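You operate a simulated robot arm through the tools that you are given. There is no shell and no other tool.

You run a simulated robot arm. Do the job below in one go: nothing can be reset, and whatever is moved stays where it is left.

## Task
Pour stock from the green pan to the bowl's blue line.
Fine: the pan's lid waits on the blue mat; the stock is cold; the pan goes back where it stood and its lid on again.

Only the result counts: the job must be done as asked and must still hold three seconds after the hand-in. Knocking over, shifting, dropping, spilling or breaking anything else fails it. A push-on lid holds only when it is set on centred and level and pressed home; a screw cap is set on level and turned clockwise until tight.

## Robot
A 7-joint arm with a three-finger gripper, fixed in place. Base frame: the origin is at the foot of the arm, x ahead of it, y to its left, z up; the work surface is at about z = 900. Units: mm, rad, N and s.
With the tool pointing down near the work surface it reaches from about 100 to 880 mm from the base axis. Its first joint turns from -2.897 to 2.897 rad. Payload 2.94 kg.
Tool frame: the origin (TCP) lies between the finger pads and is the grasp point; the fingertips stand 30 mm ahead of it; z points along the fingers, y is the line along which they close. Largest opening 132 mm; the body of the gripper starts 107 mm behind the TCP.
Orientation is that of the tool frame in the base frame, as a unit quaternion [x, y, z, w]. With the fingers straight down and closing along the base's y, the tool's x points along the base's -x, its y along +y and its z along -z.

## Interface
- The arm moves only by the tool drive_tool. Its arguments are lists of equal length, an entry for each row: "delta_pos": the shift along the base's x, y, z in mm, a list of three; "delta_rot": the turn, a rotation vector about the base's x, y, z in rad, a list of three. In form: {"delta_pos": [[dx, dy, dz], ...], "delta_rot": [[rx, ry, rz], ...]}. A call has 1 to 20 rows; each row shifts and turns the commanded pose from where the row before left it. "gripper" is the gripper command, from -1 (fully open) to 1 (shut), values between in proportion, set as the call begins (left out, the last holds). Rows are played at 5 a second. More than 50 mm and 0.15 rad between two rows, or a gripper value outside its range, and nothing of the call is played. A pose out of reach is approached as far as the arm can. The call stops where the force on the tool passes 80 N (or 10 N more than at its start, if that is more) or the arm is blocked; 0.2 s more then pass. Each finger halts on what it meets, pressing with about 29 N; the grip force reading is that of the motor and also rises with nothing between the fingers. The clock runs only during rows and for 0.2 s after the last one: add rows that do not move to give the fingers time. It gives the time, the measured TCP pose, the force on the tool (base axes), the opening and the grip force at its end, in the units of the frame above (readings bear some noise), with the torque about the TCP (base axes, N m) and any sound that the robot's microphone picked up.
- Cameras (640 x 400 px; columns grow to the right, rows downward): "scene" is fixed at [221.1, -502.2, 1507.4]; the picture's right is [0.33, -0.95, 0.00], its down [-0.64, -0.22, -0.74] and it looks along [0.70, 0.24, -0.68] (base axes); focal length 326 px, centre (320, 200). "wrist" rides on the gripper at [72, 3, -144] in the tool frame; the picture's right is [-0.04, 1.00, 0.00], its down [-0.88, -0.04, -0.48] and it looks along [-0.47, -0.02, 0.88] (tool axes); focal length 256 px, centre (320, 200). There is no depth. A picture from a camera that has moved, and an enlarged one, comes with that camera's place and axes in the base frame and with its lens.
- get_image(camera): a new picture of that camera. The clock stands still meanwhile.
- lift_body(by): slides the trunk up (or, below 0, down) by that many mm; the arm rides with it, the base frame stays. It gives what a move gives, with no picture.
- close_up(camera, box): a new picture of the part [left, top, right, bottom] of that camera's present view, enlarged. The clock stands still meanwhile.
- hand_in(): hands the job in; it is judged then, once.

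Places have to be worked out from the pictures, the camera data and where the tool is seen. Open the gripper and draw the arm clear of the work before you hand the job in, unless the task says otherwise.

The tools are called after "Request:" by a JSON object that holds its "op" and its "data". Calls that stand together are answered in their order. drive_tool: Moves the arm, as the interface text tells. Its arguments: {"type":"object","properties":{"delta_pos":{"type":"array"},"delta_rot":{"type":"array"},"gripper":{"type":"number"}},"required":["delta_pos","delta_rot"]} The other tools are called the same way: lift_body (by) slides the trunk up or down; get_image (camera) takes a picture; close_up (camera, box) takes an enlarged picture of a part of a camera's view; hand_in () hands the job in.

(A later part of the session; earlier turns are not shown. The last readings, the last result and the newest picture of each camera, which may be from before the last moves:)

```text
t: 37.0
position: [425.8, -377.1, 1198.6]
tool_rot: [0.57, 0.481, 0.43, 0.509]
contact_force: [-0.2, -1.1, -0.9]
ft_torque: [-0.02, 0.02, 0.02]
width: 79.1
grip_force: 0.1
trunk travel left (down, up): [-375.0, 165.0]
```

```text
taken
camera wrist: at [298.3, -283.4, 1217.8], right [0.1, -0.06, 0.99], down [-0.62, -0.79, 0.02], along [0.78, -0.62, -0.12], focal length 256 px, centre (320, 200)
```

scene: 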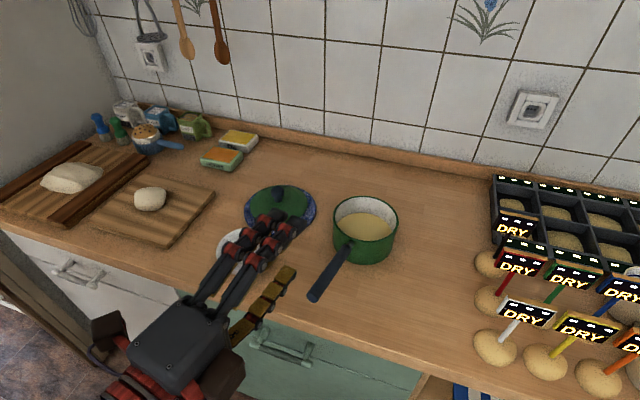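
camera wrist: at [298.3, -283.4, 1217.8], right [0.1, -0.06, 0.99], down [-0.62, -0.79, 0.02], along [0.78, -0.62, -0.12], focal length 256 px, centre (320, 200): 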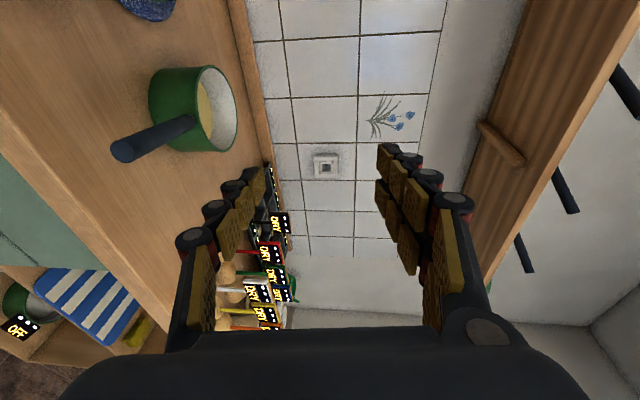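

The tool axis now matches the handle axis. I'll descend in line behind the handle end, then look before sliding forward.

Request:
{"op": "drive_tool", "data": {"delta_pos": [[0, 0, -15], [0, 0, -25], [0, 0, -25], [0, 0, -25], [0, 0, -25], [0, 0, -25], [0, 0, -25], [0, 0, -15], [0, 0, -8], [0, 0, 0]], "delta_rot": [[0, 0, 0], [0, 0, 0], [0, 0, 0], [0, 0, 0], [0, 0, 0], [0, 0, 0], [0, 0, 0], [0, 0, 0], [0, 0, 0], [0, 0, 0]]}}

Request:
{"op": "get_image", "data": {"camera": "scene"}}

Request:
{"op": "get_image", "data": {"camera": "wrist"}}

```text
t: 39.2
position: [426.7, -377.1, 1010.5]
tool_rot: [0.57, 0.481, 0.43, 0.509]
contact_force: [0.1, 0.3, -0.5]
ft_torque: [0.0, 0.01, -0.01]
width: 79.0
grip_force: 0.0
trunk travel left (down, up): [-375.0, 165.0]
```

```text
taken
```

scene: 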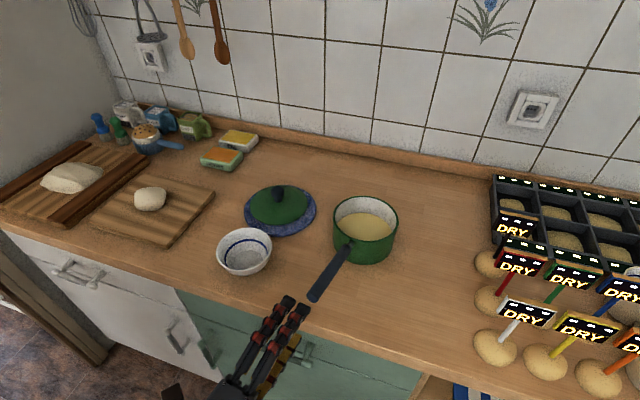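

```text
taken
camera wrist: at [298.4, -283.6, 1029.3], right [0.1, -0.06, 0.99], down [-0.62, -0.79, 0.02], along [0.78, -0.62, -0.12], focal length 256 px, centre (320, 200)
```

wrist: 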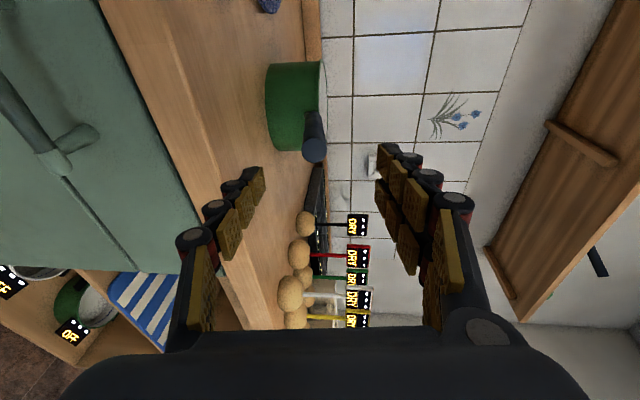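

Now the wrist camera shows the handle in profile between the fingers. I'll enlarge to check alignment in height and sideways.

Request:
{"op": "close_up", "data": {"camera": "wrist", "box": [240, 50, 400, 210]}}

Request:
{"op": "close_up", "data": {"camera": "scene", "box": [230, 230, 380, 390]}}

```text
2.50 times, centred on (320, 130) of wrist
camera zoom: at [298.4, -283.6, 1029.3], right [0.1, -0.06, 0.99], down [-0.62, -0.79, 0.02], along [0.78, -0.62, -0.12], focal length 640 px, centre (320, 375)
```

zoom: 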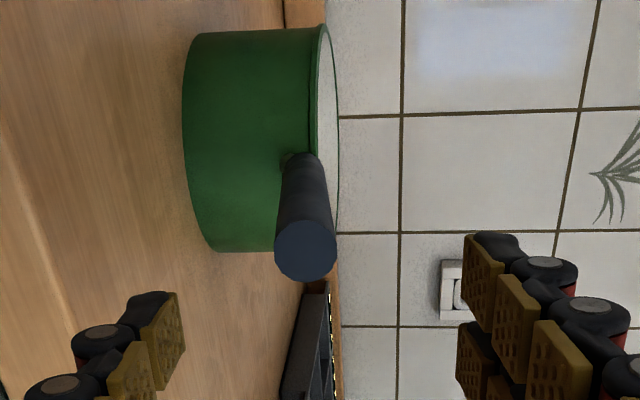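

```text
2.50 times, centred on (305, 310) of scene
camera zoom: at [221.1, -502.2, 1507.4], right [0.33, -0.95, 0.0], down [-0.64, -0.22, -0.74], along [0.7, 0.24, -0.68], focal length 814 px, centre (358, -75)
```

zoom: 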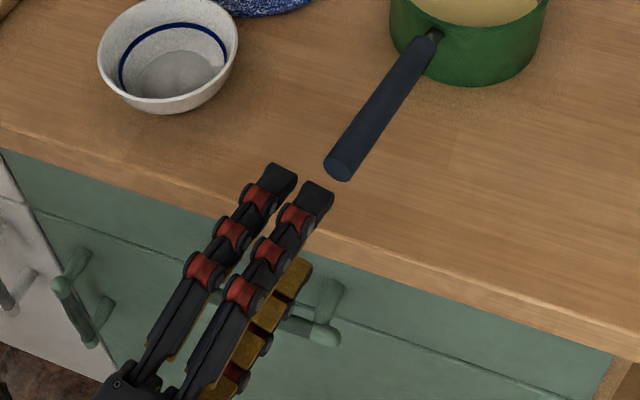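

The handle sits about 5 mm low at its end and 10 mm low near the pan relative to the tool axis. I'll pitch down 0.03 rad, drop 3.5 mm, narrow the opening to about 56 mm, and recheck.

Request:
{"op": "drive_tool", "data": {"delta_pos": [[0, 1, -3.5], [0, 0, 0], [0, 0, 0]], "delta_rot": [[0.0052, 0.0306, 0], [0, 0, 0], [0, 0, 0]], "gripper": 0.15}}

Request:
{"op": "close_up", "data": {"camera": "wrist", "box": [240, 50, 400, 210]}}

```text
t: 40.0
position: [425.2, -377.5, 1007.3]
tool_rot: [0.578, 0.487, 0.422, 0.501]
contact_force: [-0.3, -0.2, -1.3]
ft_torque: [0.01, 0.03, -0.01]
width: 56.0
grip_force: 0.1
trunk travel left (down, up): [-375.0, 165.0]
```

```text
2.50 times, centred on (320, 130) of wrist
camera zoom: at [298.4, -282.8, 1030.9], right [0.13, -0.07, 0.99], down [-0.62, -0.79, 0.03], along [0.78, -0.61, -0.15], focal length 640 px, centre (320, 375)
```

zoom: 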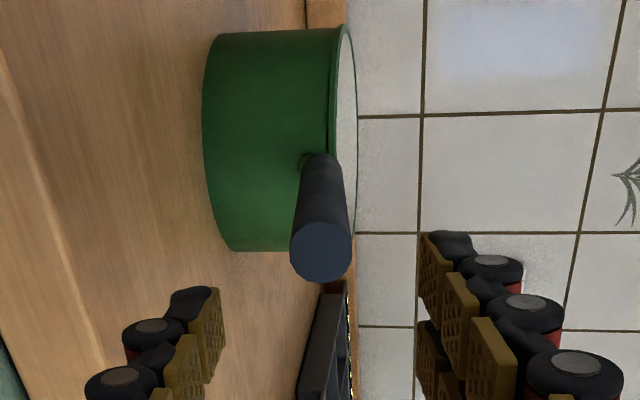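

The handle is now centred between the fingers along its whole length. I'll slide forward along the handle axis, first half way.

Request:
{"op": "drive_tool", "data": {"delta_pos": [[14.6, -2.5, -2.1], [14.6, -2.5, -2.1], [14.6, -2.5, -2.1], [14.6, -2.5, -2.1], [14.6, -2.5, -2.1], [14.6, -2.5, -2.1], [0, 0, 0]], "delta_rot": [[0, 0, 0], [0, 0, 0], [0, 0, 0], [0, 0, 0], [0, 0, 0], [0, 0, 0], [0, 0, 0]]}}

Request:
{"op": "get_image", "data": {"camera": "wrist"}}

Request:
{"op": "close_up", "data": {"camera": "scene", "box": [230, 180, 420, 390]}}

```text
t: 41.6
position: [514.8, -393.5, 992.7]
tool_rot: [0.577, 0.487, 0.423, 0.5]
contact_force: [0.3, 0.1, 0.3]
ft_torque: [0.02, 0.0, -0.01]
width: 56.3
grip_force: 0.2
trunk travel left (down, up): [-375.0, 165.0]
```

```text
taken
camera wrist: at [386.7, -298.7, 1018.0], right [0.13, -0.07, 0.99], down [-0.62, -0.79, 0.03], along [0.78, -0.61, -0.15], focal length 256 px, centre (320, 200)
```

wrist: 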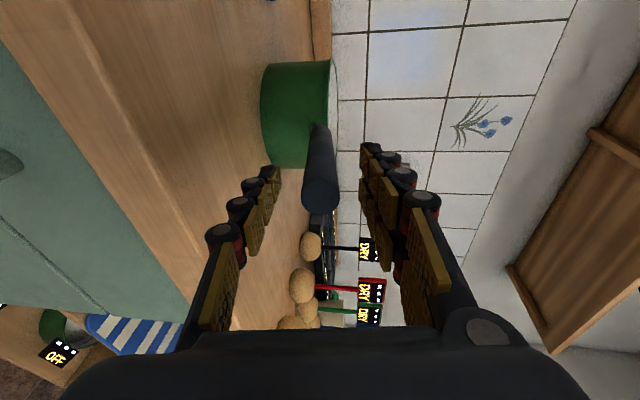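

```text
1.90 times, centred on (325, 285) of scene
camera zoom: at [221.1, -502.2, 1507.4], right [0.33, -0.95, 0.0], down [-0.64, -0.22, -0.74], along [0.7, 0.24, -0.68], focal length 620 px, centre (310, 38)
```

zoom: 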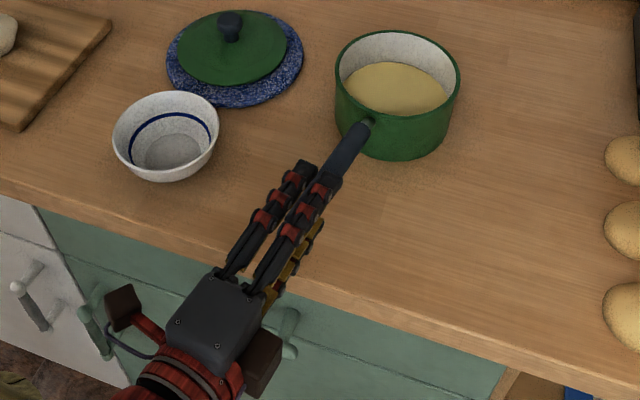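

The handle lies between the upper and lower fingers with no contact. I'll continue forward about 80 mm so the pads cover the handle close to the pan.

Request:
{"op": "drive_tool", "data": {"delta_pos": [[13, -2.2, -1.9], [13, -2.2, -1.9], [13, -2.2, -1.9], [13, -2.2, -1.9], [13, -2.2, -1.9], [11, -1.9, -1.6], [0, 0, 0]], "delta_rot": [[0, 0, 0], [0, 0, 0], [0, 0, 0], [0, 0, 0], [0, 0, 0], [0, 0, 0], [0, 0, 0]]}}

Request:
{"op": "get_image", "data": {"camera": "wrist"}}

Request:
{"op": "close_up", "data": {"camera": "scene", "box": [230, 180, 420, 390]}}

```text
t: 43.2
position: [589.1, -406.4, 983.4]
tool_rot: [0.578, 0.488, 0.422, 0.499]
contact_force: [-0.1, -0.3, -0.1]
ft_torque: [-0.02, 0.01, 0.01]
width: 56.0
grip_force: 0.1
trunk travel left (down, up): [-375.0, 165.0]
```

```text
taken
camera wrist: at [462.7, -311.7, 1007.1], right [0.13, -0.07, 0.99], down [-0.62, -0.79, 0.03], along [0.78, -0.61, -0.15], focal length 256 px, centre (320, 200)
```

wrist: 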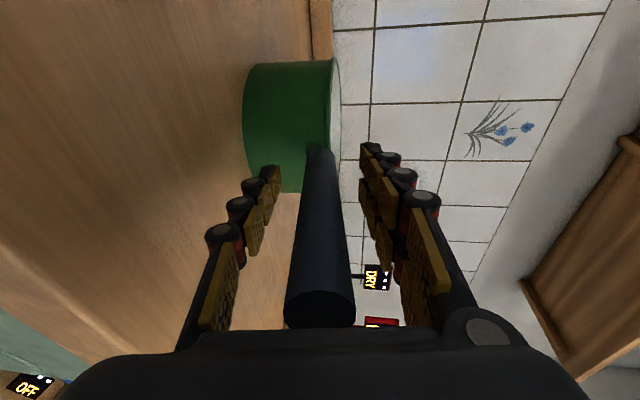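

```text
1.90 times, centred on (325, 285) of scene
camera zoom: at [221.1, -502.2, 1507.4], right [0.33, -0.95, 0.0], down [-0.64, -0.22, -0.74], along [0.7, 0.24, -0.68], focal length 620 px, centre (310, 38)
```

zoom: 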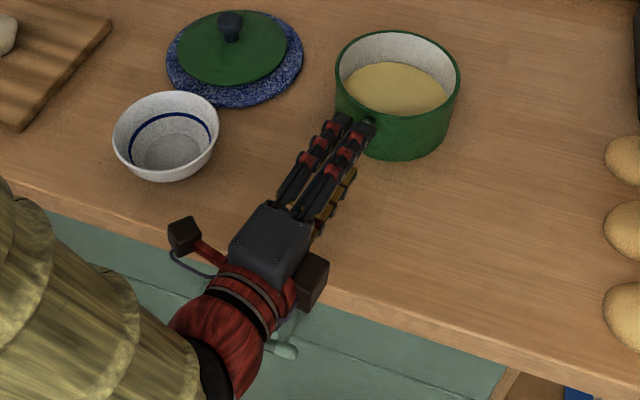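

The handle lies fully between the pads, its end just short of the palm. I'll close on it and check the force for centring.

Request:
{"op": "drive_tool", "data": {"delta_pos": [[0, 0, 0], [0, 0, 0], [0, 0, 0], [0, 0, 0], [0, 0, 0]], "delta_rot": [[0, 0, 0], [0, 0, 0], [0, 0, 0], [0, 0, 0], [0, 0, 0]], "gripper": 1}}

Request:
{"op": "get_image", "data": {"camera": "wrist"}}

Request:
{"op": "close_up", "data": {"camera": "scene", "box": [290, 185, 410, 310]}}

```text
t: 44.4
position: [590.1, -405.6, 984.1]
tool_rot: [0.577, 0.488, 0.422, 0.501]
contact_force: [2.4, 0.8, 5.2]
ft_torque: [-0.07, -0.2, 0.1]
width: 22.0
grip_force: 28.5
trunk travel left (down, up): [-375.0, 165.0]
```

```text
taken
camera wrist: at [462.9, -311.8, 1007.7], right [0.13, -0.07, 0.99], down [-0.62, -0.79, 0.03], along [0.78, -0.61, -0.14], focal length 256 px, centre (320, 200)
```

wrist: 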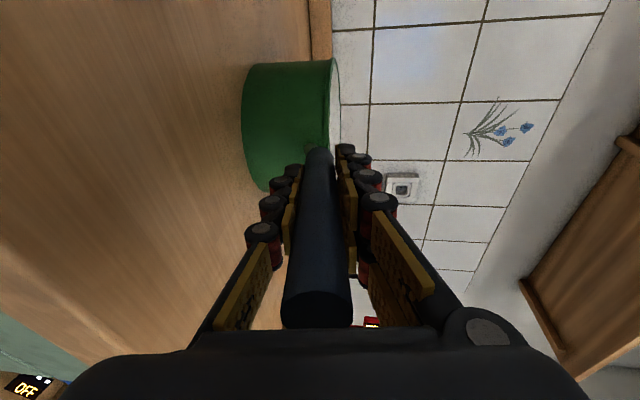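

```text
3.20 times, centred on (350, 248) of scene
camera zoom: at [221.1, -502.2, 1507.4], right [0.33, -0.95, 0.0], down [-0.64, -0.22, -0.74], along [0.7, 0.24, -0.68], focal length 1042 px, centre (224, 48)
```

zoom: 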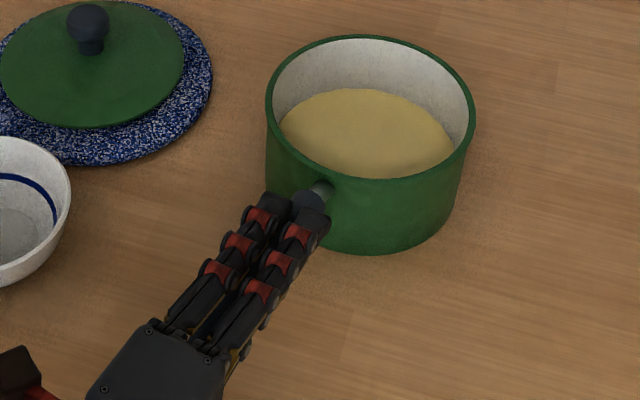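

Gripped at 22 mm and the pan hasn't moved. I'll lift a few mm and check the load and whether the pan stays level.

Request:
{"op": "drive_tool", "data": {"delta_pos": [[0, 0, 1], [0, 0, 2], [0, 0, 2], [0, 0, 0]], "delta_rot": [[0, 0, 0], [0, 0, 0], [0, 0, 0], [0, 0, 0]]}}

Request:
{"op": "get_image", "data": {"camera": "wrist"}}

Request:
{"op": "close_up", "data": {"camera": "scene", "box": [290, 185, 410, 310]}}

```text
t: 45.4
position: [589.6, -405.8, 986.5]
tool_rot: [0.579, 0.487, 0.423, 0.5]
contact_force: [-0.6, 0.3, 0.4]
ft_torque: [-0.02, 0.51, -0.09]
width: 21.9
grip_force: 29.0
trunk travel left (down, up): [-375.0, 165.0]
```

```text
taken
camera wrist: at [462.5, -311.4, 1011.8], right [0.13, -0.07, 0.99], down [-0.62, -0.79, 0.03], along [0.78, -0.61, -0.15], focal length 256 px, centre (320, 200)
```

wrist: 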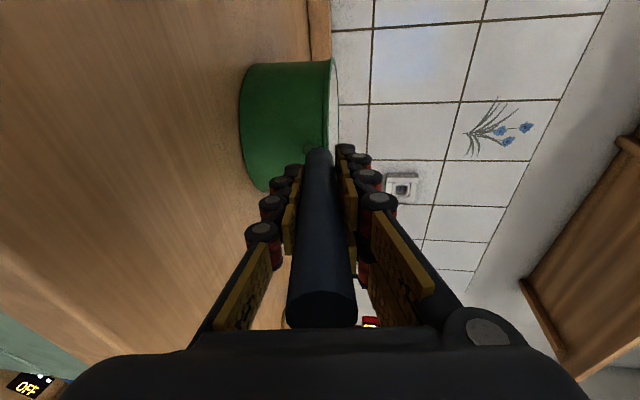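

```text
3.20 times, centred on (350, 248) of scene
camera zoom: at [221.1, -502.2, 1507.4], right [0.33, -0.95, 0.0], down [-0.64, -0.22, -0.74], along [0.7, 0.24, -0.68], focal length 1042 px, centre (224, 48)
```

zoom: 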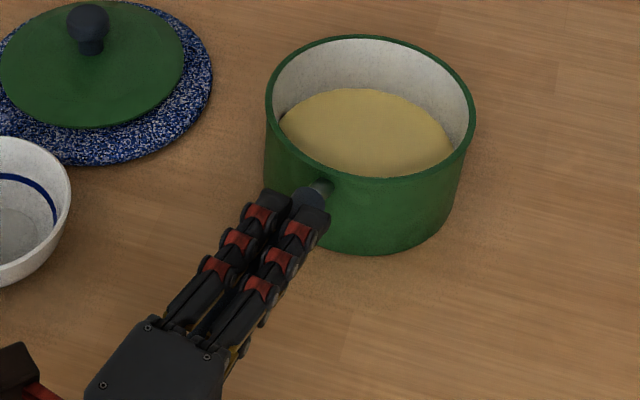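

The pan still rests mostly on the counter; the pads are settling against the handle. I'll lift a bit more and re-check load and droop.

Request:
{"op": "drive_tool", "data": {"delta_pos": [[0, 0, 1], [0, 0, 1], [0, 0, 1], [0, 0, 0]], "delta_rot": [[0, 0, 0], [0, 0, 0], [0, 0, 0], [0, 0, 0]]}}

Request:
{"op": "drive_tool", "data": {"delta_pos": [[0, 0, 1], [0, 0, 1], [0, 0, 1], [0, 0, 0]], "delta_rot": [[0, 0, 0], [0, 0, 0], [0, 0, 0], [0, 0, 0]]}}

Request:
{"op": "get_image", "data": {"camera": "wrist"}}

Request:
{"op": "close_up", "data": {"camera": "scene", "box": [290, 185, 410, 310]}}

```text
t: 46.4
position: [590.0, -404.6, 989.8]
tool_rot: [0.578, 0.488, 0.422, 0.5]
contact_force: [0.1, -0.4, -8.9]
ft_torque: [0.13, 0.96, 0.0]
width: 22.3
grip_force: 28.7
trunk travel left (down, up): [-375.0, 165.0]
```

```text
t: 47.4
position: [590.0, -406.2, 993.9]
tool_rot: [0.578, 0.487, 0.422, 0.501]
contact_force: [-0.7, 0.3, -8.6]
ft_torque: [0.15, 1.1, 0.02]
width: 22.5
grip_force: 29.4
trunk travel left (down, up): [-375.0, 165.0]
```

```text
taken
camera wrist: at [462.8, -311.3, 1017.3], right [0.13, -0.07, 0.99], down [-0.62, -0.79, 0.03], along [0.78, -0.61, -0.15], focal length 256 px, centre (320, 200)
```

wrist: 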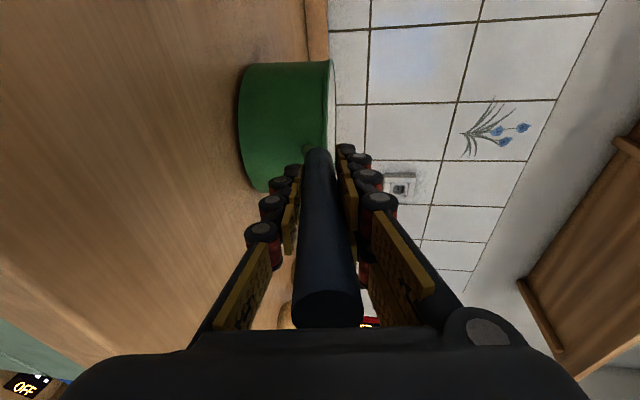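

```text
3.20 times, centred on (350, 248) of scene
camera zoom: at [221.1, -502.2, 1507.4], right [0.33, -0.95, 0.0], down [-0.64, -0.22, -0.74], along [0.7, 0.24, -0.68], focal length 1042 px, centre (224, 48)
```

zoom: 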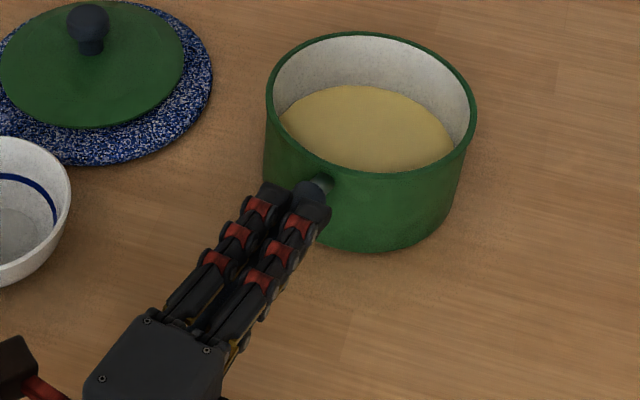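

The pan is now carried: about 8.6 N with 1.1 N m, and a droop of only a couple of degrees. I'll lift further and check that the droop doesn't grow.

Request:
{"op": "drive_tool", "data": {"delta_pos": [[0, 0, 2], [0, 0, 3], [0, 0, 4], [0, 0, 4], [0, 0, 4], [0, 0, 3], [0, 0, 0], [0, 0, 0]], "delta_rot": [[0, 0, 0], [0, 0, 0], [0, 0, 0], [0, 0, 0], [0, 0, 0], [0, 0, 0], [0, 0, 0], [0, 0, 0]]}}

Request:
{"op": "get_image", "data": {"camera": "wrist"}}

Request:
{"op": "close_up", "data": {"camera": "scene", "box": [290, 185, 410, 310]}}

```text
t: 49.2
position: [589.6, -404.9, 1013.3]
tool_rot: [0.578, 0.488, 0.422, 0.5]
contact_force: [-0.3, 0.6, -8.5]
ft_torque: [0.17, 1.13, -0.06]
width: 22.4
grip_force: 29.4
trunk travel left (down, up): [-375.0, 165.0]
```

```text
taken
camera wrist: at [462.4, -311.1, 1037.3], right [0.13, -0.07, 0.99], down [-0.62, -0.79, 0.03], along [0.78, -0.61, -0.15], focal length 256 px, centre (320, 200)
```

wrist: 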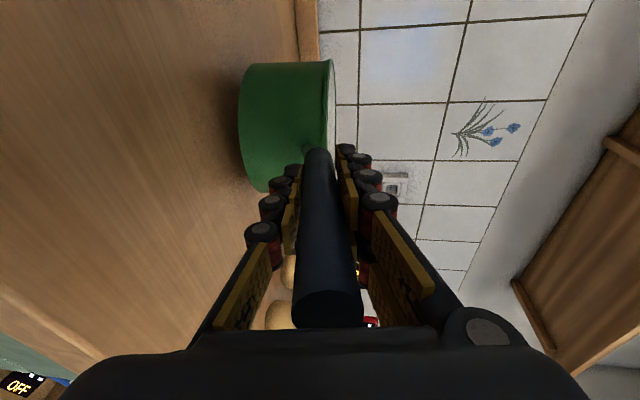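

```text
3.20 times, centred on (350, 248) of scene
camera zoom: at [221.1, -502.2, 1507.4], right [0.33, -0.95, 0.0], down [-0.64, -0.22, -0.74], along [0.7, 0.24, -0.68], focal length 1042 px, centre (224, 48)
```

zoom: 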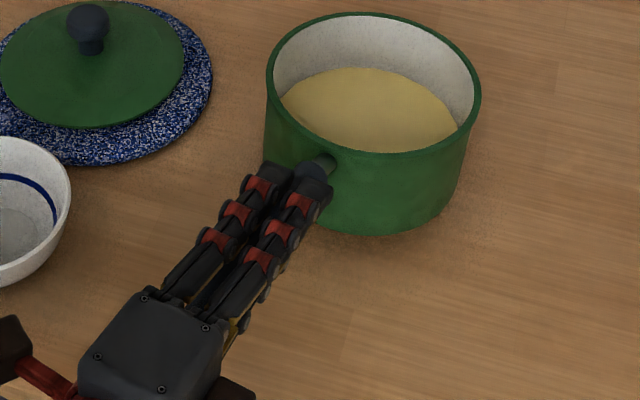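

The hold is stable with no further droop. I'll raise the pan another 100 mm so it clears the bowl and the lid.

Request:
{"op": "drive_tool", "data": {"delta_pos": [[0, 0, 3], [0, 0, 6], [0, 0, 9], [0, 0, 11], [0, 0, 12], [0, 0, 12], [0, 0, 12], [0, 0, 11], [0, 0, 10], [0, 0, 7], [0, 0, 4], [0, 0, 3], [0, 0, 0]], "delta_rot": [[0, 0, 0], [0, 0, 0], [0, 0, 0], [0, 0, 0], [0, 0, 0], [0, 0, 0], [0, 0, 0], [0, 0, 0], [0, 0, 0], [0, 0, 0], [0, 0, 0], [0, 0, 0], [0, 0, 0]]}}

Request:
{"op": "get_image", "data": {"camera": "wrist"}}

Request:
{"op": "get_image", "data": {"camera": "scene"}}

```text
t: 52.0
position: [590.1, -405.6, 1113.3]
tool_rot: [0.578, 0.487, 0.422, 0.501]
contact_force: [0.1, -0.7, -9.0]
ft_torque: [0.21, 1.15, -0.02]
width: 22.3
grip_force: 28.3
trunk travel left (down, up): [-375.0, 165.0]
```

```text
taken
camera wrist: at [462.5, -310.9, 1137.3], right [0.13, -0.07, 0.99], down [-0.62, -0.79, 0.03], along [0.78, -0.61, -0.15], focal length 256 px, centre (320, 200)
```

wrist: 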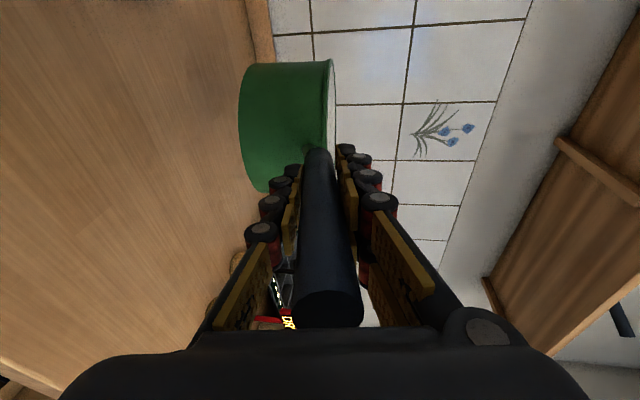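

```text
taken
```

scene: 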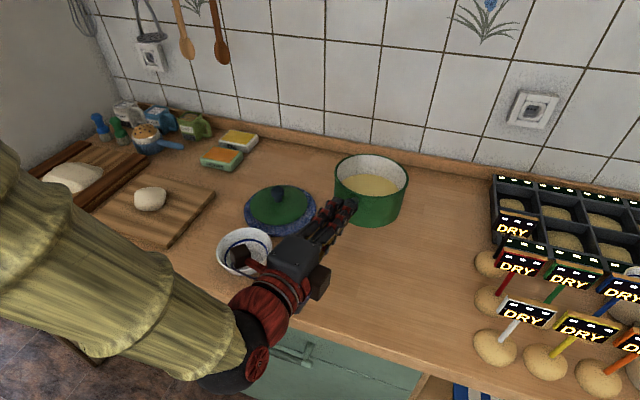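

Stable at height. Now I'll carry the pan slowly toward the left of the bowl while turning it clockwise, first half of the way.

Request:
{"op": "drive_tool", "data": {"delta_pos": [[-1.5, 4, 0], [-2.5, 7, 0], [-3.5, 10, 0], [-4, 11, 0], [-4, 11, 0], [-4, 11, 0], [-4, 11, 0], [-4, 11, 0], [-4, 11, 0], [-4, 11, 0], [-4, 11, 0], [-4, 11, 0], [-4, 11, 0], [-4, 11, 0], [-4, 12, 0], [-4, 12, 0], [-4, 11, 0], [-3.5, 12, 0], [-2, 7, 0], [-1, 4, 0]], "delta_rot": [[0, 0, -0.01], [0, 0, -0.015], [0, 0, -0.02], [0, 0, -0.022], [0, 0, -0.022], [0, 0, -0.022], [0, 0, -0.022], [0, 0, -0.022], [0, 0, -0.022], [0, 0, -0.022], [0, 0, -0.022], [0, 0, -0.022], [0, 0, -0.022], [0, 0, -0.022], [0, 0, -0.022], [0, 0, -0.022], [0, 0, -0.022], [0, 0, -0.02], [0, 0, -0.015], [0, 0, -0.012]]}}

Request:
{"op": "get_image", "data": {"camera": "scene"}}

```text
t: 56.2
position: [426.9, -329.3, 1124.1]
tool_rot: [0.662, 0.365, 0.315, 0.574]
contact_force: [-0.7, 0.4, -9.1]
ft_torque: [0.6, 0.97, 0.0]
width: 22.5
grip_force: 28.7
out of reach, approached as far as the arm can: row 11, 12, 13, 14, 15, 16, 17, 18, 19, 20
trunk travel left (down, up): [-375.0, 165.0]
```

```text
taken
```

scene: 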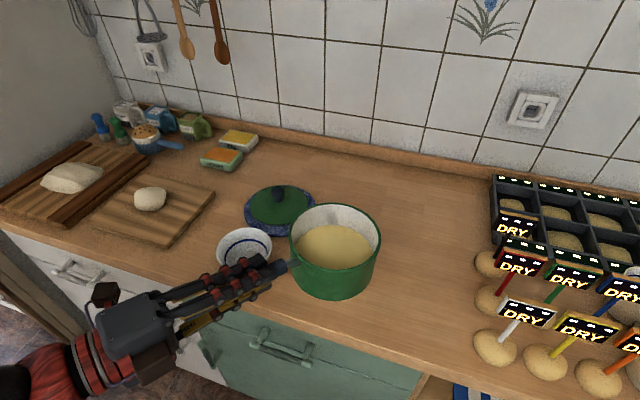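

The arm ran out of reach partway and stopped near (427, -329, 1124), with the pan still level and held. I'll bring the commanded pose back to where the arm actually is, so it's consistent again.

Request:
{"op": "drive_tool", "data": {"delta_pos": [[-15, -20, 1.6], [-15, -20, 1.6], [-15, -20, 1.6], [-16, -21, 1.6], [-16, -21, 1.6], [-16, -21, 1.6], [0, 0, 0]], "delta_rot": [[0, 0, 0], [0, 0, 0], [0, 0, 0], [0, 0, 0], [0, 0, 0], [0, 0, 0], [0, 0, 0]]}}

Request:
{"op": "get_image", "data": {"camera": "scene"}}

Request:
{"op": "get_image", "data": {"camera": "wrist"}}

```text
t: 57.8
position: [332.5, -451.6, 1135.9]
tool_rot: [0.663, 0.363, 0.314, 0.574]
contact_force: [-0.1, 0.2, -9.4]
ft_torque: [0.57, 0.96, 0.0]
width: 22.4
grip_force: 29.4
trunk travel left (down, up): [-375.0, 165.0]
```

```text
taken
```

scene: 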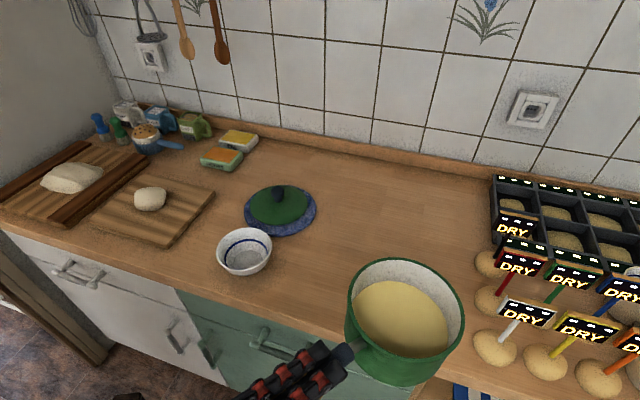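

```text
taken
camera wrist: at [253.0, -314.7, 1159.3], right [0.1, -0.11, 0.99], down [-0.87, -0.48, 0.03], along [0.48, -0.87, -0.15], focal length 256 px, centre (320, 200)
```

wrist: 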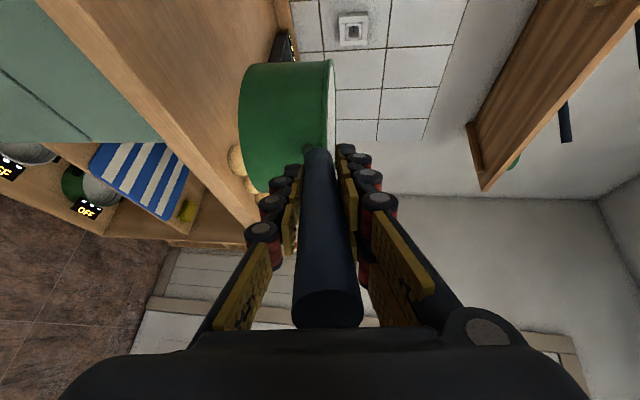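

The commanded pose resets to the reached pose, so everything is consistent and the pan is still level. The arm seems limited by its wrist roll when the forearm points down steeply. Lowering the trunk while raising the tool should fix that. I'll try a small trunk step first.

Request:
{"op": "lift_body", "data": {"by": -20}}

Request:
{"op": "get_image", "data": {"camera": "wrist"}}

```text
t: 58.5
position: [333.4, -451.6, 1115.1]
tool_rot: [0.663, 0.363, 0.314, 0.575]
contact_force: [0.2, -0.1, -9.4]
ft_torque: [0.59, 0.93, -0.03]
width: 22.3
grip_force: 29.2
trunk travel left (down, up): [-355.0, 185.0]
```

```text
taken
camera wrist: at [253.1, -314.7, 1139.5], right [0.1, -0.11, 0.99], down [-0.87, -0.48, 0.03], along [0.47, -0.87, -0.15], focal length 256 px, centre (320, 200)
```

wrist: 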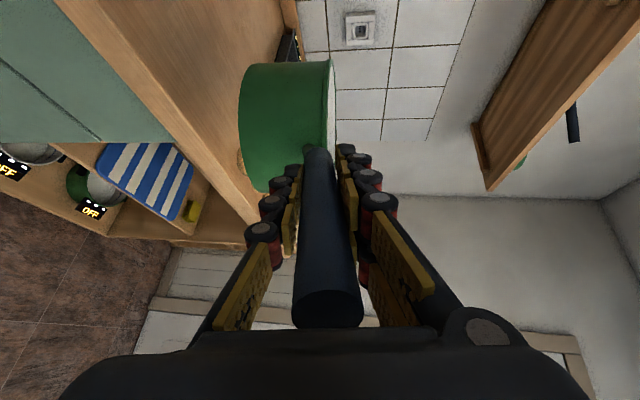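

The trunk moves smoothly and the pan is undisturbed. I'll raise the tool by 90 mm, then lower the trunk by 80, and repeat.

Request:
{"op": "drive_tool", "data": {"delta_pos": [[0, 0, 4], [0, 0, 8], [0, 0, 11], [0, 0, 12], [0, 0, 12], [0, 0, 12], [0, 0, 12], [0, 0, 9], [0, 0, 6], [0, 0, 4], [0, 0, 0]], "delta_rot": [[0, 0, 0], [0, 0, 0], [0, 0, 0], [0, 0, 0], [0, 0, 0], [0, 0, 0], [0, 0, 0], [0, 0, 0], [0, 0, 0], [0, 0, 0], [0, 0, 0]]}}

Request:
{"op": "lift_body", "data": {"by": -80}}

Request:
{"op": "get_image", "data": {"camera": "scene"}}

```text
t: 60.9
position: [333.2, -451.5, 1205.9]
tool_rot: [0.663, 0.363, 0.315, 0.574]
contact_force: [0.1, -0.2, -8.8]
ft_torque: [0.59, 0.96, -0.03]
width: 22.2
grip_force: 28.4
trunk travel left (down, up): [-355.0, 185.0]
```

```text
t: 62.0
position: [333.5, -450.8, 1125.8]
tool_rot: [0.663, 0.363, 0.314, 0.574]
contact_force: [0.4, 0.6, -8.9]
ft_torque: [0.58, 0.98, 0.02]
width: 22.4
grip_force: 28.9
trunk travel left (down, up): [-275.0, 265.0]
```

```text
taken
```

scene: 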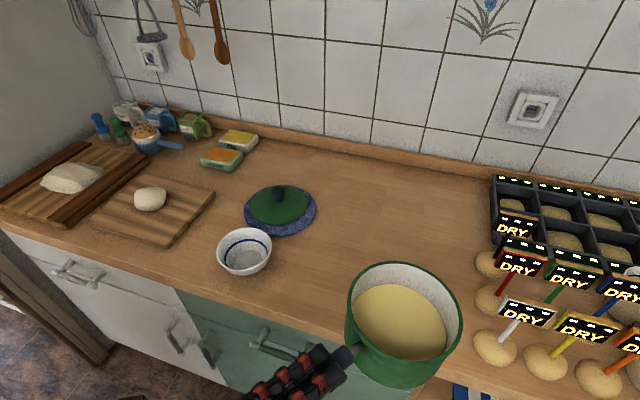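

Works well. I'll repeat: raise the tool 90 mm, lower the trunk 90, twice more.

Request:
{"op": "drive_tool", "data": {"delta_pos": [[0, 0, 4], [0, 0, 8], [0, 0, 11], [0, 0, 12], [0, 0, 12], [0, 0, 12], [0, 0, 12], [0, 0, 9], [0, 0, 6], [0, 0, 4], [0, 0, 0]], "delta_rot": [[0, 0, 0], [0, 0, 0], [0, 0, 0], [0, 0, 0], [0, 0, 0], [0, 0, 0], [0, 0, 0], [0, 0, 0], [0, 0, 0], [0, 0, 0], [0, 0, 0]]}}

Request:
{"op": "lift_body", "data": {"by": -90}}

Request:
{"op": "drive_tool", "data": {"delta_pos": [[0, 0, 4], [0, 0, 8], [0, 0, 11], [0, 0, 12], [0, 0, 12], [0, 0, 12], [0, 0, 12], [0, 0, 9], [0, 0, 6], [0, 0, 4], [0, 0, 0]], "delta_rot": [[0, 0, 0], [0, 0, 0], [0, 0, 0], [0, 0, 0], [0, 0, 0], [0, 0, 0], [0, 0, 0], [0, 0, 0], [0, 0, 0], [0, 0, 0], [0, 0, 0]]}}

Request:
{"op": "lift_body", "data": {"by": -80}}

Request:
{"op": "get_image", "data": {"camera": "scene"}}

Request:
{"op": "get_image", "data": {"camera": "wrist"}}

```text
t: 64.4
position: [334.7, -451.2, 1215.4]
tool_rot: [0.663, 0.362, 0.314, 0.575]
contact_force: [0.1, 0.8, -9.2]
ft_torque: [0.64, 0.94, 0.02]
width: 22.3
grip_force: 28.8
trunk travel left (down, up): [-275.0, 265.0]
```

```text
t: 65.7
position: [334.2, -450.7, 1126.4]
tool_rot: [0.662, 0.363, 0.314, 0.575]
contact_force: [-0.7, -0.1, -8.7]
ft_torque: [0.54, 0.95, -0.01]
width: 22.3
grip_force: 28.8
trunk travel left (down, up): [-185.0, 355.0]
```

```text
t: 68.3
position: [337.3, -456.0, 1182.4]
tool_rot: [0.684, 0.359, 0.319, 0.55]
contact_force: [0.8, -0.5, -7.7]
ft_torque: [0.52, 0.91, -0.01]
width: 22.1
grip_force: 29.2
trunk travel left (down, up): [-185.0, 355.0]
stopped in row 11: the arm was blocked; the commanded pose is now the measured one
```

```text
t: 69.5
position: [336.1, -455.8, 1104.7]
tool_rot: [0.681, 0.358, 0.32, 0.553]
contact_force: [-0.1, -1.4, -8.4]
ft_torque: [0.58, 0.91, 0.02]
width: 22.5
grip_force: 29.1
trunk travel left (down, up): [-105.0, 435.0]
```

```text
taken
```

scene: 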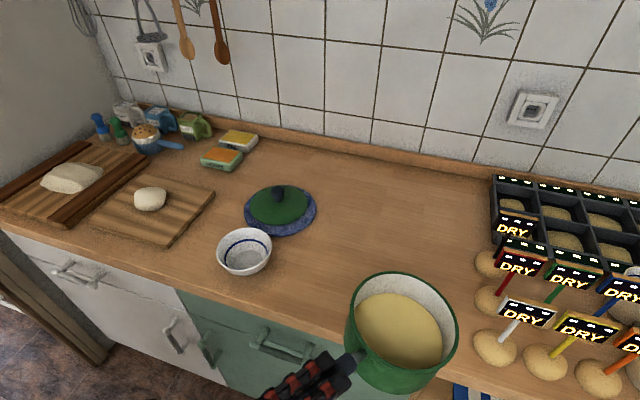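

```text
taken
camera wrist: at [256.5, -321.3, 1138.2], right [0.11, -0.17, 0.98], down [-0.87, -0.49, 0.02], along [0.47, -0.86, -0.2], focal length 256 px, centre (320, 200)
```

wrist: 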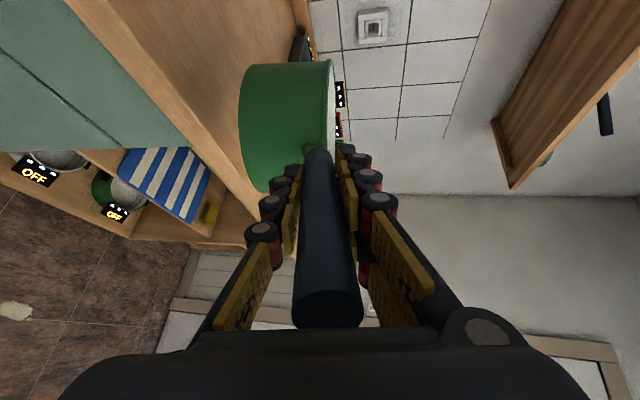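

The last raise was blocked near z=1182 and the tool tilted about 3°; the pan is still held with the load unchanged. I'll check the pale spot on the floor and the pan contents before going on.

Request:
{"op": "close_up", "data": {"camera": "wrist", "box": [0, 200, 220, 360]}}

Request:
{"op": "close_up", "data": {"camera": "scene", "box": [240, 250, 480, 400]}}

```text
2.50 times, centred on (110, 280) of wrist
camera zoom: at [256.5, -321.3, 1138.2], right [0.11, -0.17, 0.98], down [-0.87, -0.49, 0.02], along [0.47, -0.86, -0.2], focal length 640 px, centre (845, 0)
```

zoom: 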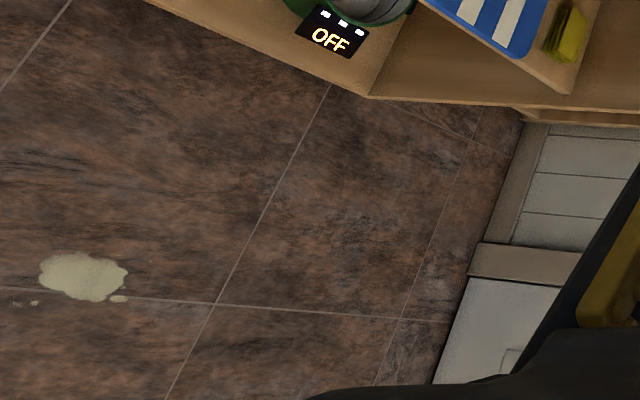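

```text
2.67 times, centred on (360, 325) of scene
camera zoom: at [221.1, -502.2, 1507.4], right [0.33, -0.95, 0.0], down [-0.64, -0.22, -0.74], along [0.7, 0.24, -0.68], focal length 868 px, centre (213, -133)
```

zoom: 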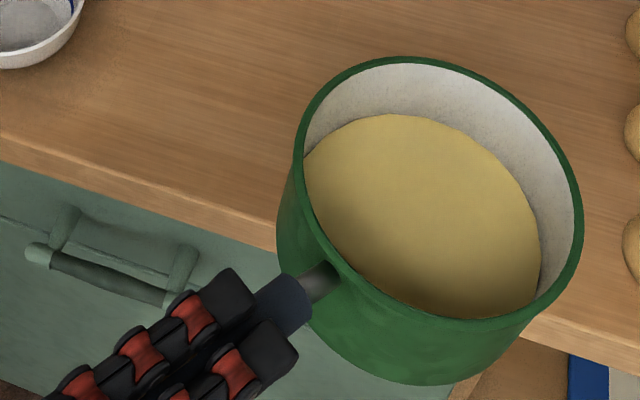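

The floor spot is far from any place the pan has been (about y=-1050), so it's not from the pan; the stock is intact. I'll correct the small roll, then move outward and left while tipping the nose down slightly, well below the pouring angle.

Request:
{"op": "drive_tool", "data": {"delta_pos": [[2, 2, 1], [3, 3, 2], [5, 5, 2], [8, 7, 2], [9, 8, 2], [9, 8, 2], [9, 8, 2], [9, 8, 2]], "delta_rot": [[-0.018, 0.011, 0.004], [-0.018, 0.011, 0.004], [0.005, 0.007, 0], [0.008, 0.012, 0], [0.009, 0.0143, 0], [0.009, 0.0143, 0], [0.009, 0.0143, 0], [0.009, 0.0143, 0]]}}

```text
t: 71.4
position: [381.2, -421.5, 1045.0]
tool_rot: [0.744, 0.375, 0.285, 0.474]
contact_force: [0.4, -0.3, -9.0]
ft_torque: [0.45, 0.84, -0.04]
width: 22.1
grip_force: 28.7
trunk travel left (down, up): [-105.0, 435.0]
stopped in row 8: the arm was blocked; the commanded pose is now the measured one
```

Blocked again, with the tool lower than commanded. I'll look at what the arm is doing before any further motion.

Request:
{"op": "get_image", "data": {"camera": "scene"}}

Request:
{"op": "get_image", "data": {"camera": "wrist"}}

```text
taken
```

scene: 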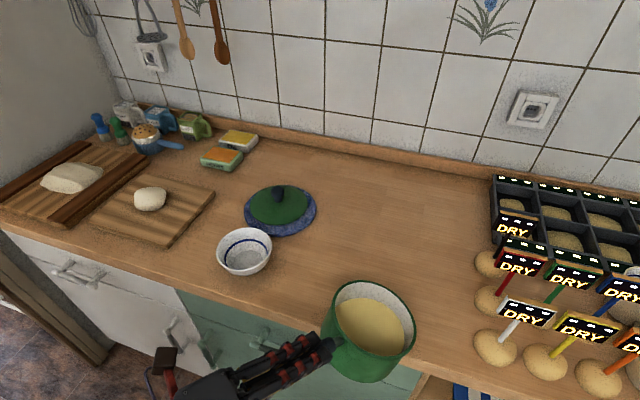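

```text
taken
camera wrist: at [310.6, -291.6, 1108.6], right [0.26, -0.3, 0.92], down [-0.87, -0.48, 0.09], along [0.41, -0.82, -0.39], focal length 256 px, centre (320, 200)
```

wrist: 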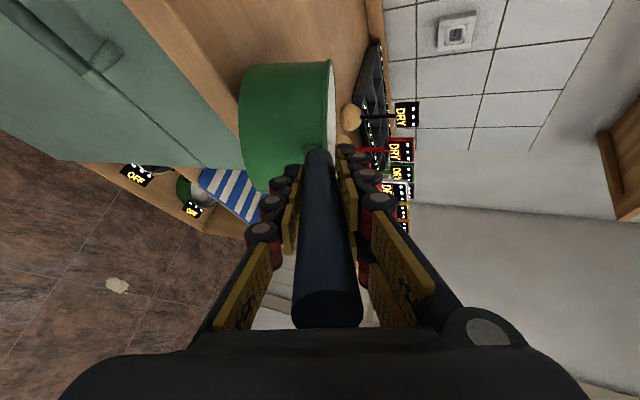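

The pan's low edge is close to the counter, so I need height first. Raising the trunk lifts everything without changing the joints, so I'll do a small step and check.

Request:
{"op": "lift_body", "data": {"by": 20}}

Request:
{"op": "get_image", "data": {"camera": "scene"}}

```text
t: 72.1
position: [381.9, -420.1, 1066.0]
tool_rot: [0.742, 0.376, 0.284, 0.476]
contact_force: [0.0, 0.0, -9.0]
ft_torque: [0.51, 0.8, 0.02]
width: 22.4
grip_force: 28.9
trunk travel left (down, up): [-125.0, 415.0]
```

```text
taken
```

scene: 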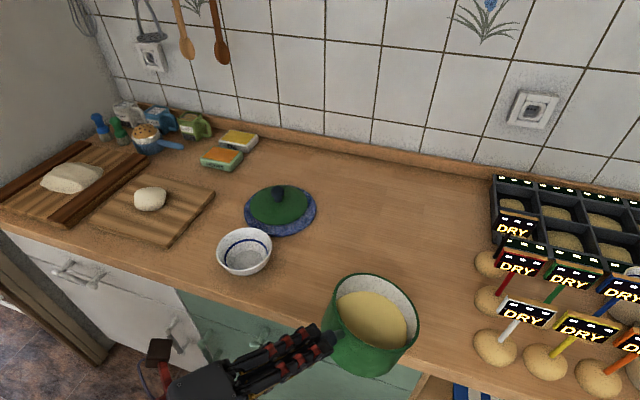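

That worked cleanly. I'll raise the trunk another 80 mm.

Request:
{"op": "lift_body", "data": {"by": 80}}

Request:
{"op": "get_image", "data": {"camera": "scene"}}

Request:
{"op": "get_image", "data": {"camera": "wrist"}}

```text
t: 73.2
position: [382.5, -421.4, 1146.1]
tool_rot: [0.743, 0.375, 0.284, 0.476]
contact_force: [0.6, 0.1, -9.3]
ft_torque: [0.51, 0.83, 0.01]
width: 22.0
grip_force: 28.6
trunk travel left (down, up): [-205.0, 335.0]
```

```text
taken
```

scene: 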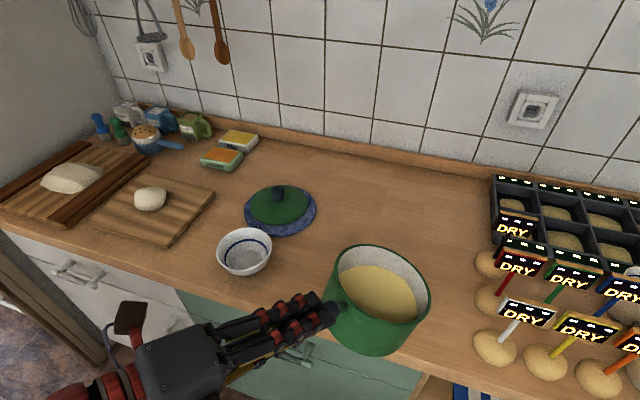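

```text
taken
camera wrist: at [311.1, -291.8, 1210.1], right [0.26, -0.3, 0.92], down [-0.87, -0.48, 0.09], along [0.42, -0.82, -0.39], focal length 256 px, centre (320, 200)
```

wrist: 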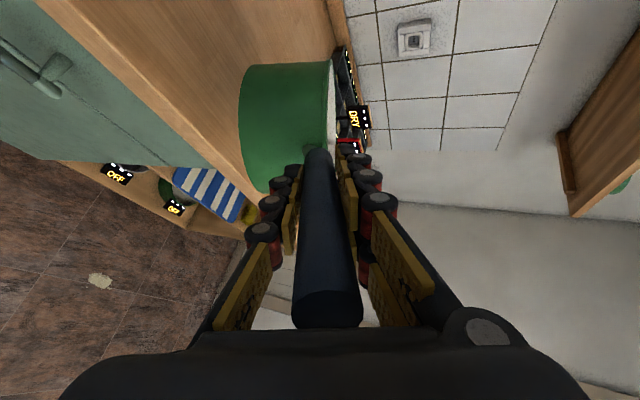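

Now at (382, -421, 1146) with the pan about 16° nose-down and the load unchanged. I'll fix the roll and tip further to about 28°, still short of the roughly 38° pouring angle, which should ease the wrist.

Request:
{"op": "drive_tool", "data": {"delta_pos": [[0, 0, 0], [0, 0, 0], [0, 0, 0], [0, 0, 0], [0, 0, 0], [0, 0, 0]], "delta_rot": [[-0.0185, 0.0116, 0.0092], [-0.0185, 0.0116, 0.0092], [-0.0185, 0.0116, 0.0092], [0.0107, 0.0169, 0], [0.016, 0.0254, 0], [0, 0, 0]]}}

Request:
{"op": "get_image", "data": {"camera": "scene"}}

```text
t: 74.6
position: [379.5, -421.9, 1131.9]
tool_rot: [0.749, 0.406, 0.257, 0.456]
contact_force: [-1.2, 0.4, -9.8]
ft_torque: [0.43, 0.74, 0.0]
width: 22.3
grip_force: 29.2
trunk travel left (down, up): [-205.0, 335.0]
```

```text
taken
```

scene: 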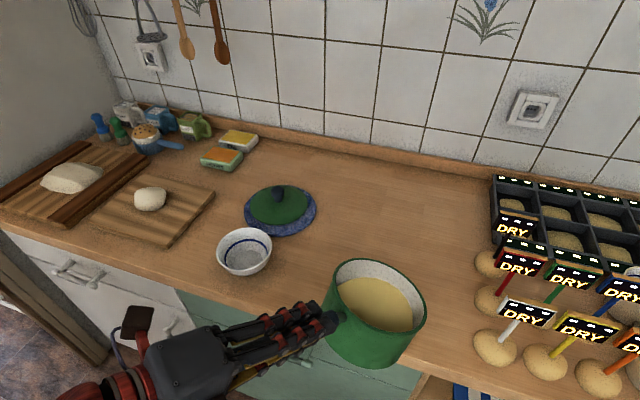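

The arm reads 14 mm lower than commanded and may still be settling. I'll wait a moment and re-read.

Request:
{"op": "drive_tool", "data": {"delta_pos": [[0, 0, 0], [0, 0, 0], [0, 0, 0]], "delta_rot": [[0, 0, 0], [0, 0, 0], [0, 0, 0]]}}

Request:
{"op": "get_image", "data": {"camera": "wrist"}}

```text
t: 75.4
position: [380.9, -422.7, 1136.1]
tool_rot: [0.747, 0.407, 0.258, 0.458]
contact_force: [0.7, 0.0, -9.6]
ft_torque: [0.47, 0.79, 0.01]
width: 22.2
grip_force: 29.2
trunk travel left (down, up): [-205.0, 335.0]
```

```text
taken
camera wrist: at [312.1, -294.9, 1203.4], right [0.35, -0.29, 0.89], down [-0.85, -0.51, 0.17], along [0.4, -0.81, -0.42], focal length 256 px, centre (320, 200)
```

wrist: 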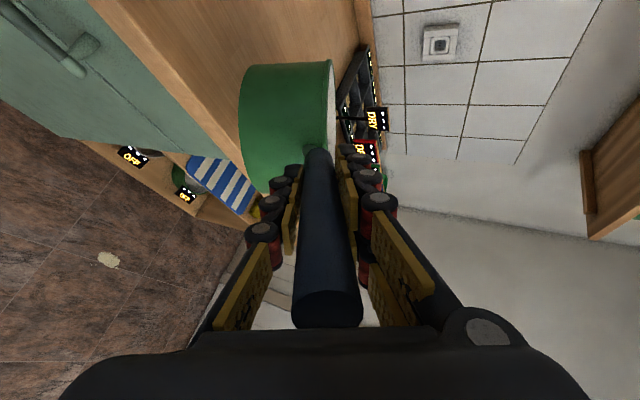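

The tool sits 10 mm low, so some part of the arm is pressing near its limit this close to the base. I'll raise the trunk 60 mm and then lower the tool by about the same while moving outward.

Request:
{"op": "lift_body", "data": {"by": 60}}

Request:
{"op": "drive_tool", "data": {"delta_pos": [[1, 0, -4], [2, 0, -6], [3, 0, -8], [4, 0, -8], [5, 0, -8], [6, 0, -6], [6, 0, -4], [0, 0, 0]], "delta_rot": [[0, 0, 0], [0, 0, 0], [0, 0, 0], [0, 0, 0], [0, 0, 0], [0, 0, 0], [0, 0, 0], [0, 0, 0]]}}

```text
t: 76.4
position: [381.2, -422.4, 1195.6]
tool_rot: [0.747, 0.407, 0.258, 0.458]
contact_force: [0.1, 0.1, -9.7]
ft_torque: [0.47, 0.77, 0.03]
width: 22.1
grip_force: 28.4
trunk travel left (down, up): [-265.0, 275.0]
```

```text
t: 78.4
position: [384.0, -434.3, 1115.2]
tool_rot: [0.774, 0.388, 0.245, 0.436]
contact_force: [0.5, -1.0, -8.4]
ft_torque: [0.46, 0.72, 0.04]
width: 22.1
grip_force: 28.9
trunk travel left (down, up): [-265.0, 275.0]
stopped in row 8: the arm was blocked; the commanded pose is now the measured one
```

Blocked again, with the pan at roughly 23° nose-down. I'll look at the arm and test one small outward motion to see which direction is free.

Request:
{"op": "drive_tool", "data": {"delta_pos": [[3, 0, 0], [3, 0, 0], [0, 0, 0]], "delta_rot": [[0, 0, 0], [0, 0, 0], [0, 0, 0]]}}

Request:
{"op": "get_image", "data": {"camera": "scene"}}

```text
t: 79.2
position: [386.0, -438.2, 1109.3]
tool_rot: [0.779, 0.383, 0.242, 0.434]
contact_force: [0.5, -0.2, -9.5]
ft_torque: [0.46, 0.7, -0.02]
width: 21.9
grip_force: 28.9
trunk travel left (down, up): [-265.0, 275.0]
```

```text
taken
```

scene: 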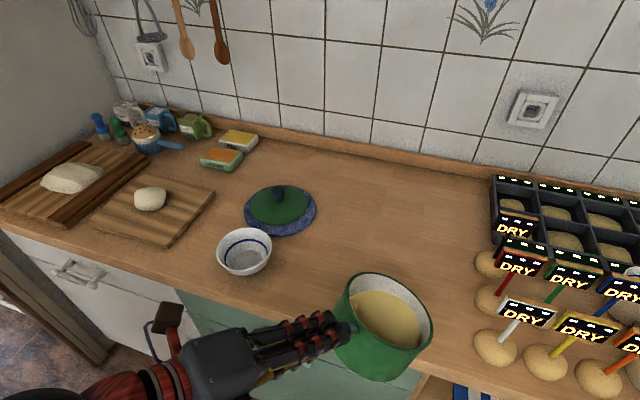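

The tool keeps drifting down rather than following. Levelling the pan, back toward the last pose that tracked well, is the safe direction, so I'll try a small nose-up turn and check it.

Request:
{"op": "drive_tool", "data": {"delta_pos": [[-3, 0, 0], [-3, 0, 0], [-3, 0, 0], [-3, 0, 0], [0, 0, 0]], "delta_rot": [[-0.014, -0.0205, 0], [-0.014, -0.0205, 0], [-0.014, -0.0205, 0], [-0.014, -0.0205, 0], [0, 0, 0]]}}

```text
t: 80.6
position: [377.9, -420.4, 1059.2]
tool_rot: [0.776, 0.379, 0.268, 0.428]
contact_force: [-3.5, 2.7, -0.1]
ft_torque: [-0.21, -0.15, 0.03]
width: 21.6
grip_force: 29.3
trunk travel left (down, up): [-265.0, 275.0]
stopped in row 5: the arm was blocked; the commanded pose is now the measured one
```

The tool dropped to z=1059 and the load vanished, so the pan may be touching the counter. I'll look right away.

Request:
{"op": "get_image", "data": {"camera": "scene"}}

Request:
{"op": "get_image", "data": {"camera": "wrist"}}

```text
taken
```

scene: 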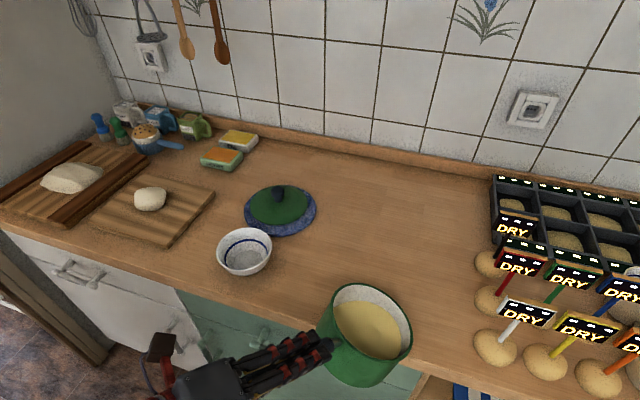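

```text
taken
camera wrist: at [313.5, -296.7, 1139.8], right [0.33, -0.38, 0.86], down [-0.87, -0.48, 0.12], along [0.37, -0.79, -0.49], focal length 256 px, centre (320, 200)
```

wrist: 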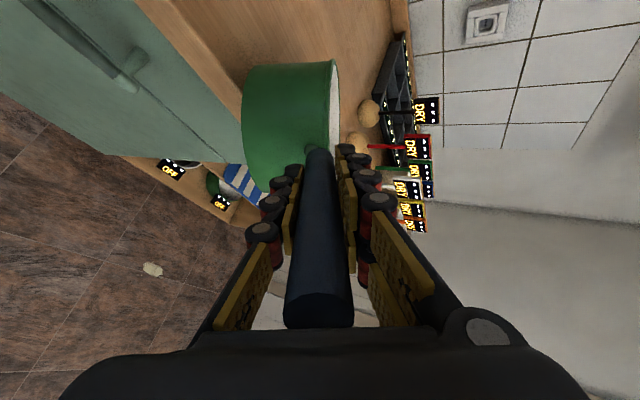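

The pan's front edge just touches the counter, the stock is still in, and it is still gripped. I'll raise the trunk to lift it clear; the joints won't change.

Request:
{"op": "lift_body", "data": {"by": 30}}

Request:
{"op": "get_image", "data": {"camera": "wrist"}}

Request:
{"op": "close_up", "data": {"camera": "scene", "box": [240, 250, 480, 400]}}

```text
t: 81.4
position: [378.1, -419.2, 1087.9]
tool_rot: [0.776, 0.379, 0.268, 0.428]
contact_force: [0.5, -0.3, -8.5]
ft_torque: [0.41, 0.78, 0.03]
width: 21.6
grip_force: 29.3
trunk travel left (down, up): [-295.0, 245.0]
```

```text
taken
camera wrist: at [314.3, -297.0, 1168.7], right [0.33, -0.38, 0.86], down [-0.87, -0.48, 0.12], along [0.37, -0.79, -0.49], focal length 256 px, centre (320, 200)
```

wrist: 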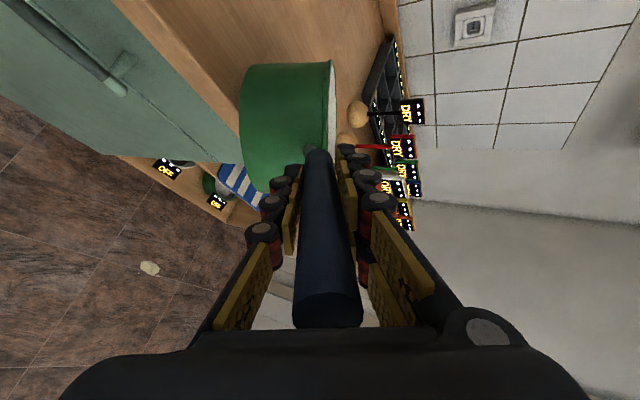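

```text
2.67 times, centred on (360, 325) of scene
camera zoom: at [221.1, -502.2, 1507.4], right [0.33, -0.95, 0.0], down [-0.64, -0.22, -0.74], along [0.7, 0.24, -0.68], focal length 868 px, centre (213, -133)
```

zoom: 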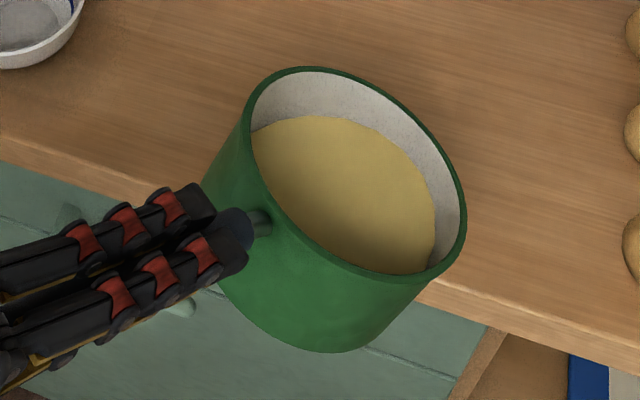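

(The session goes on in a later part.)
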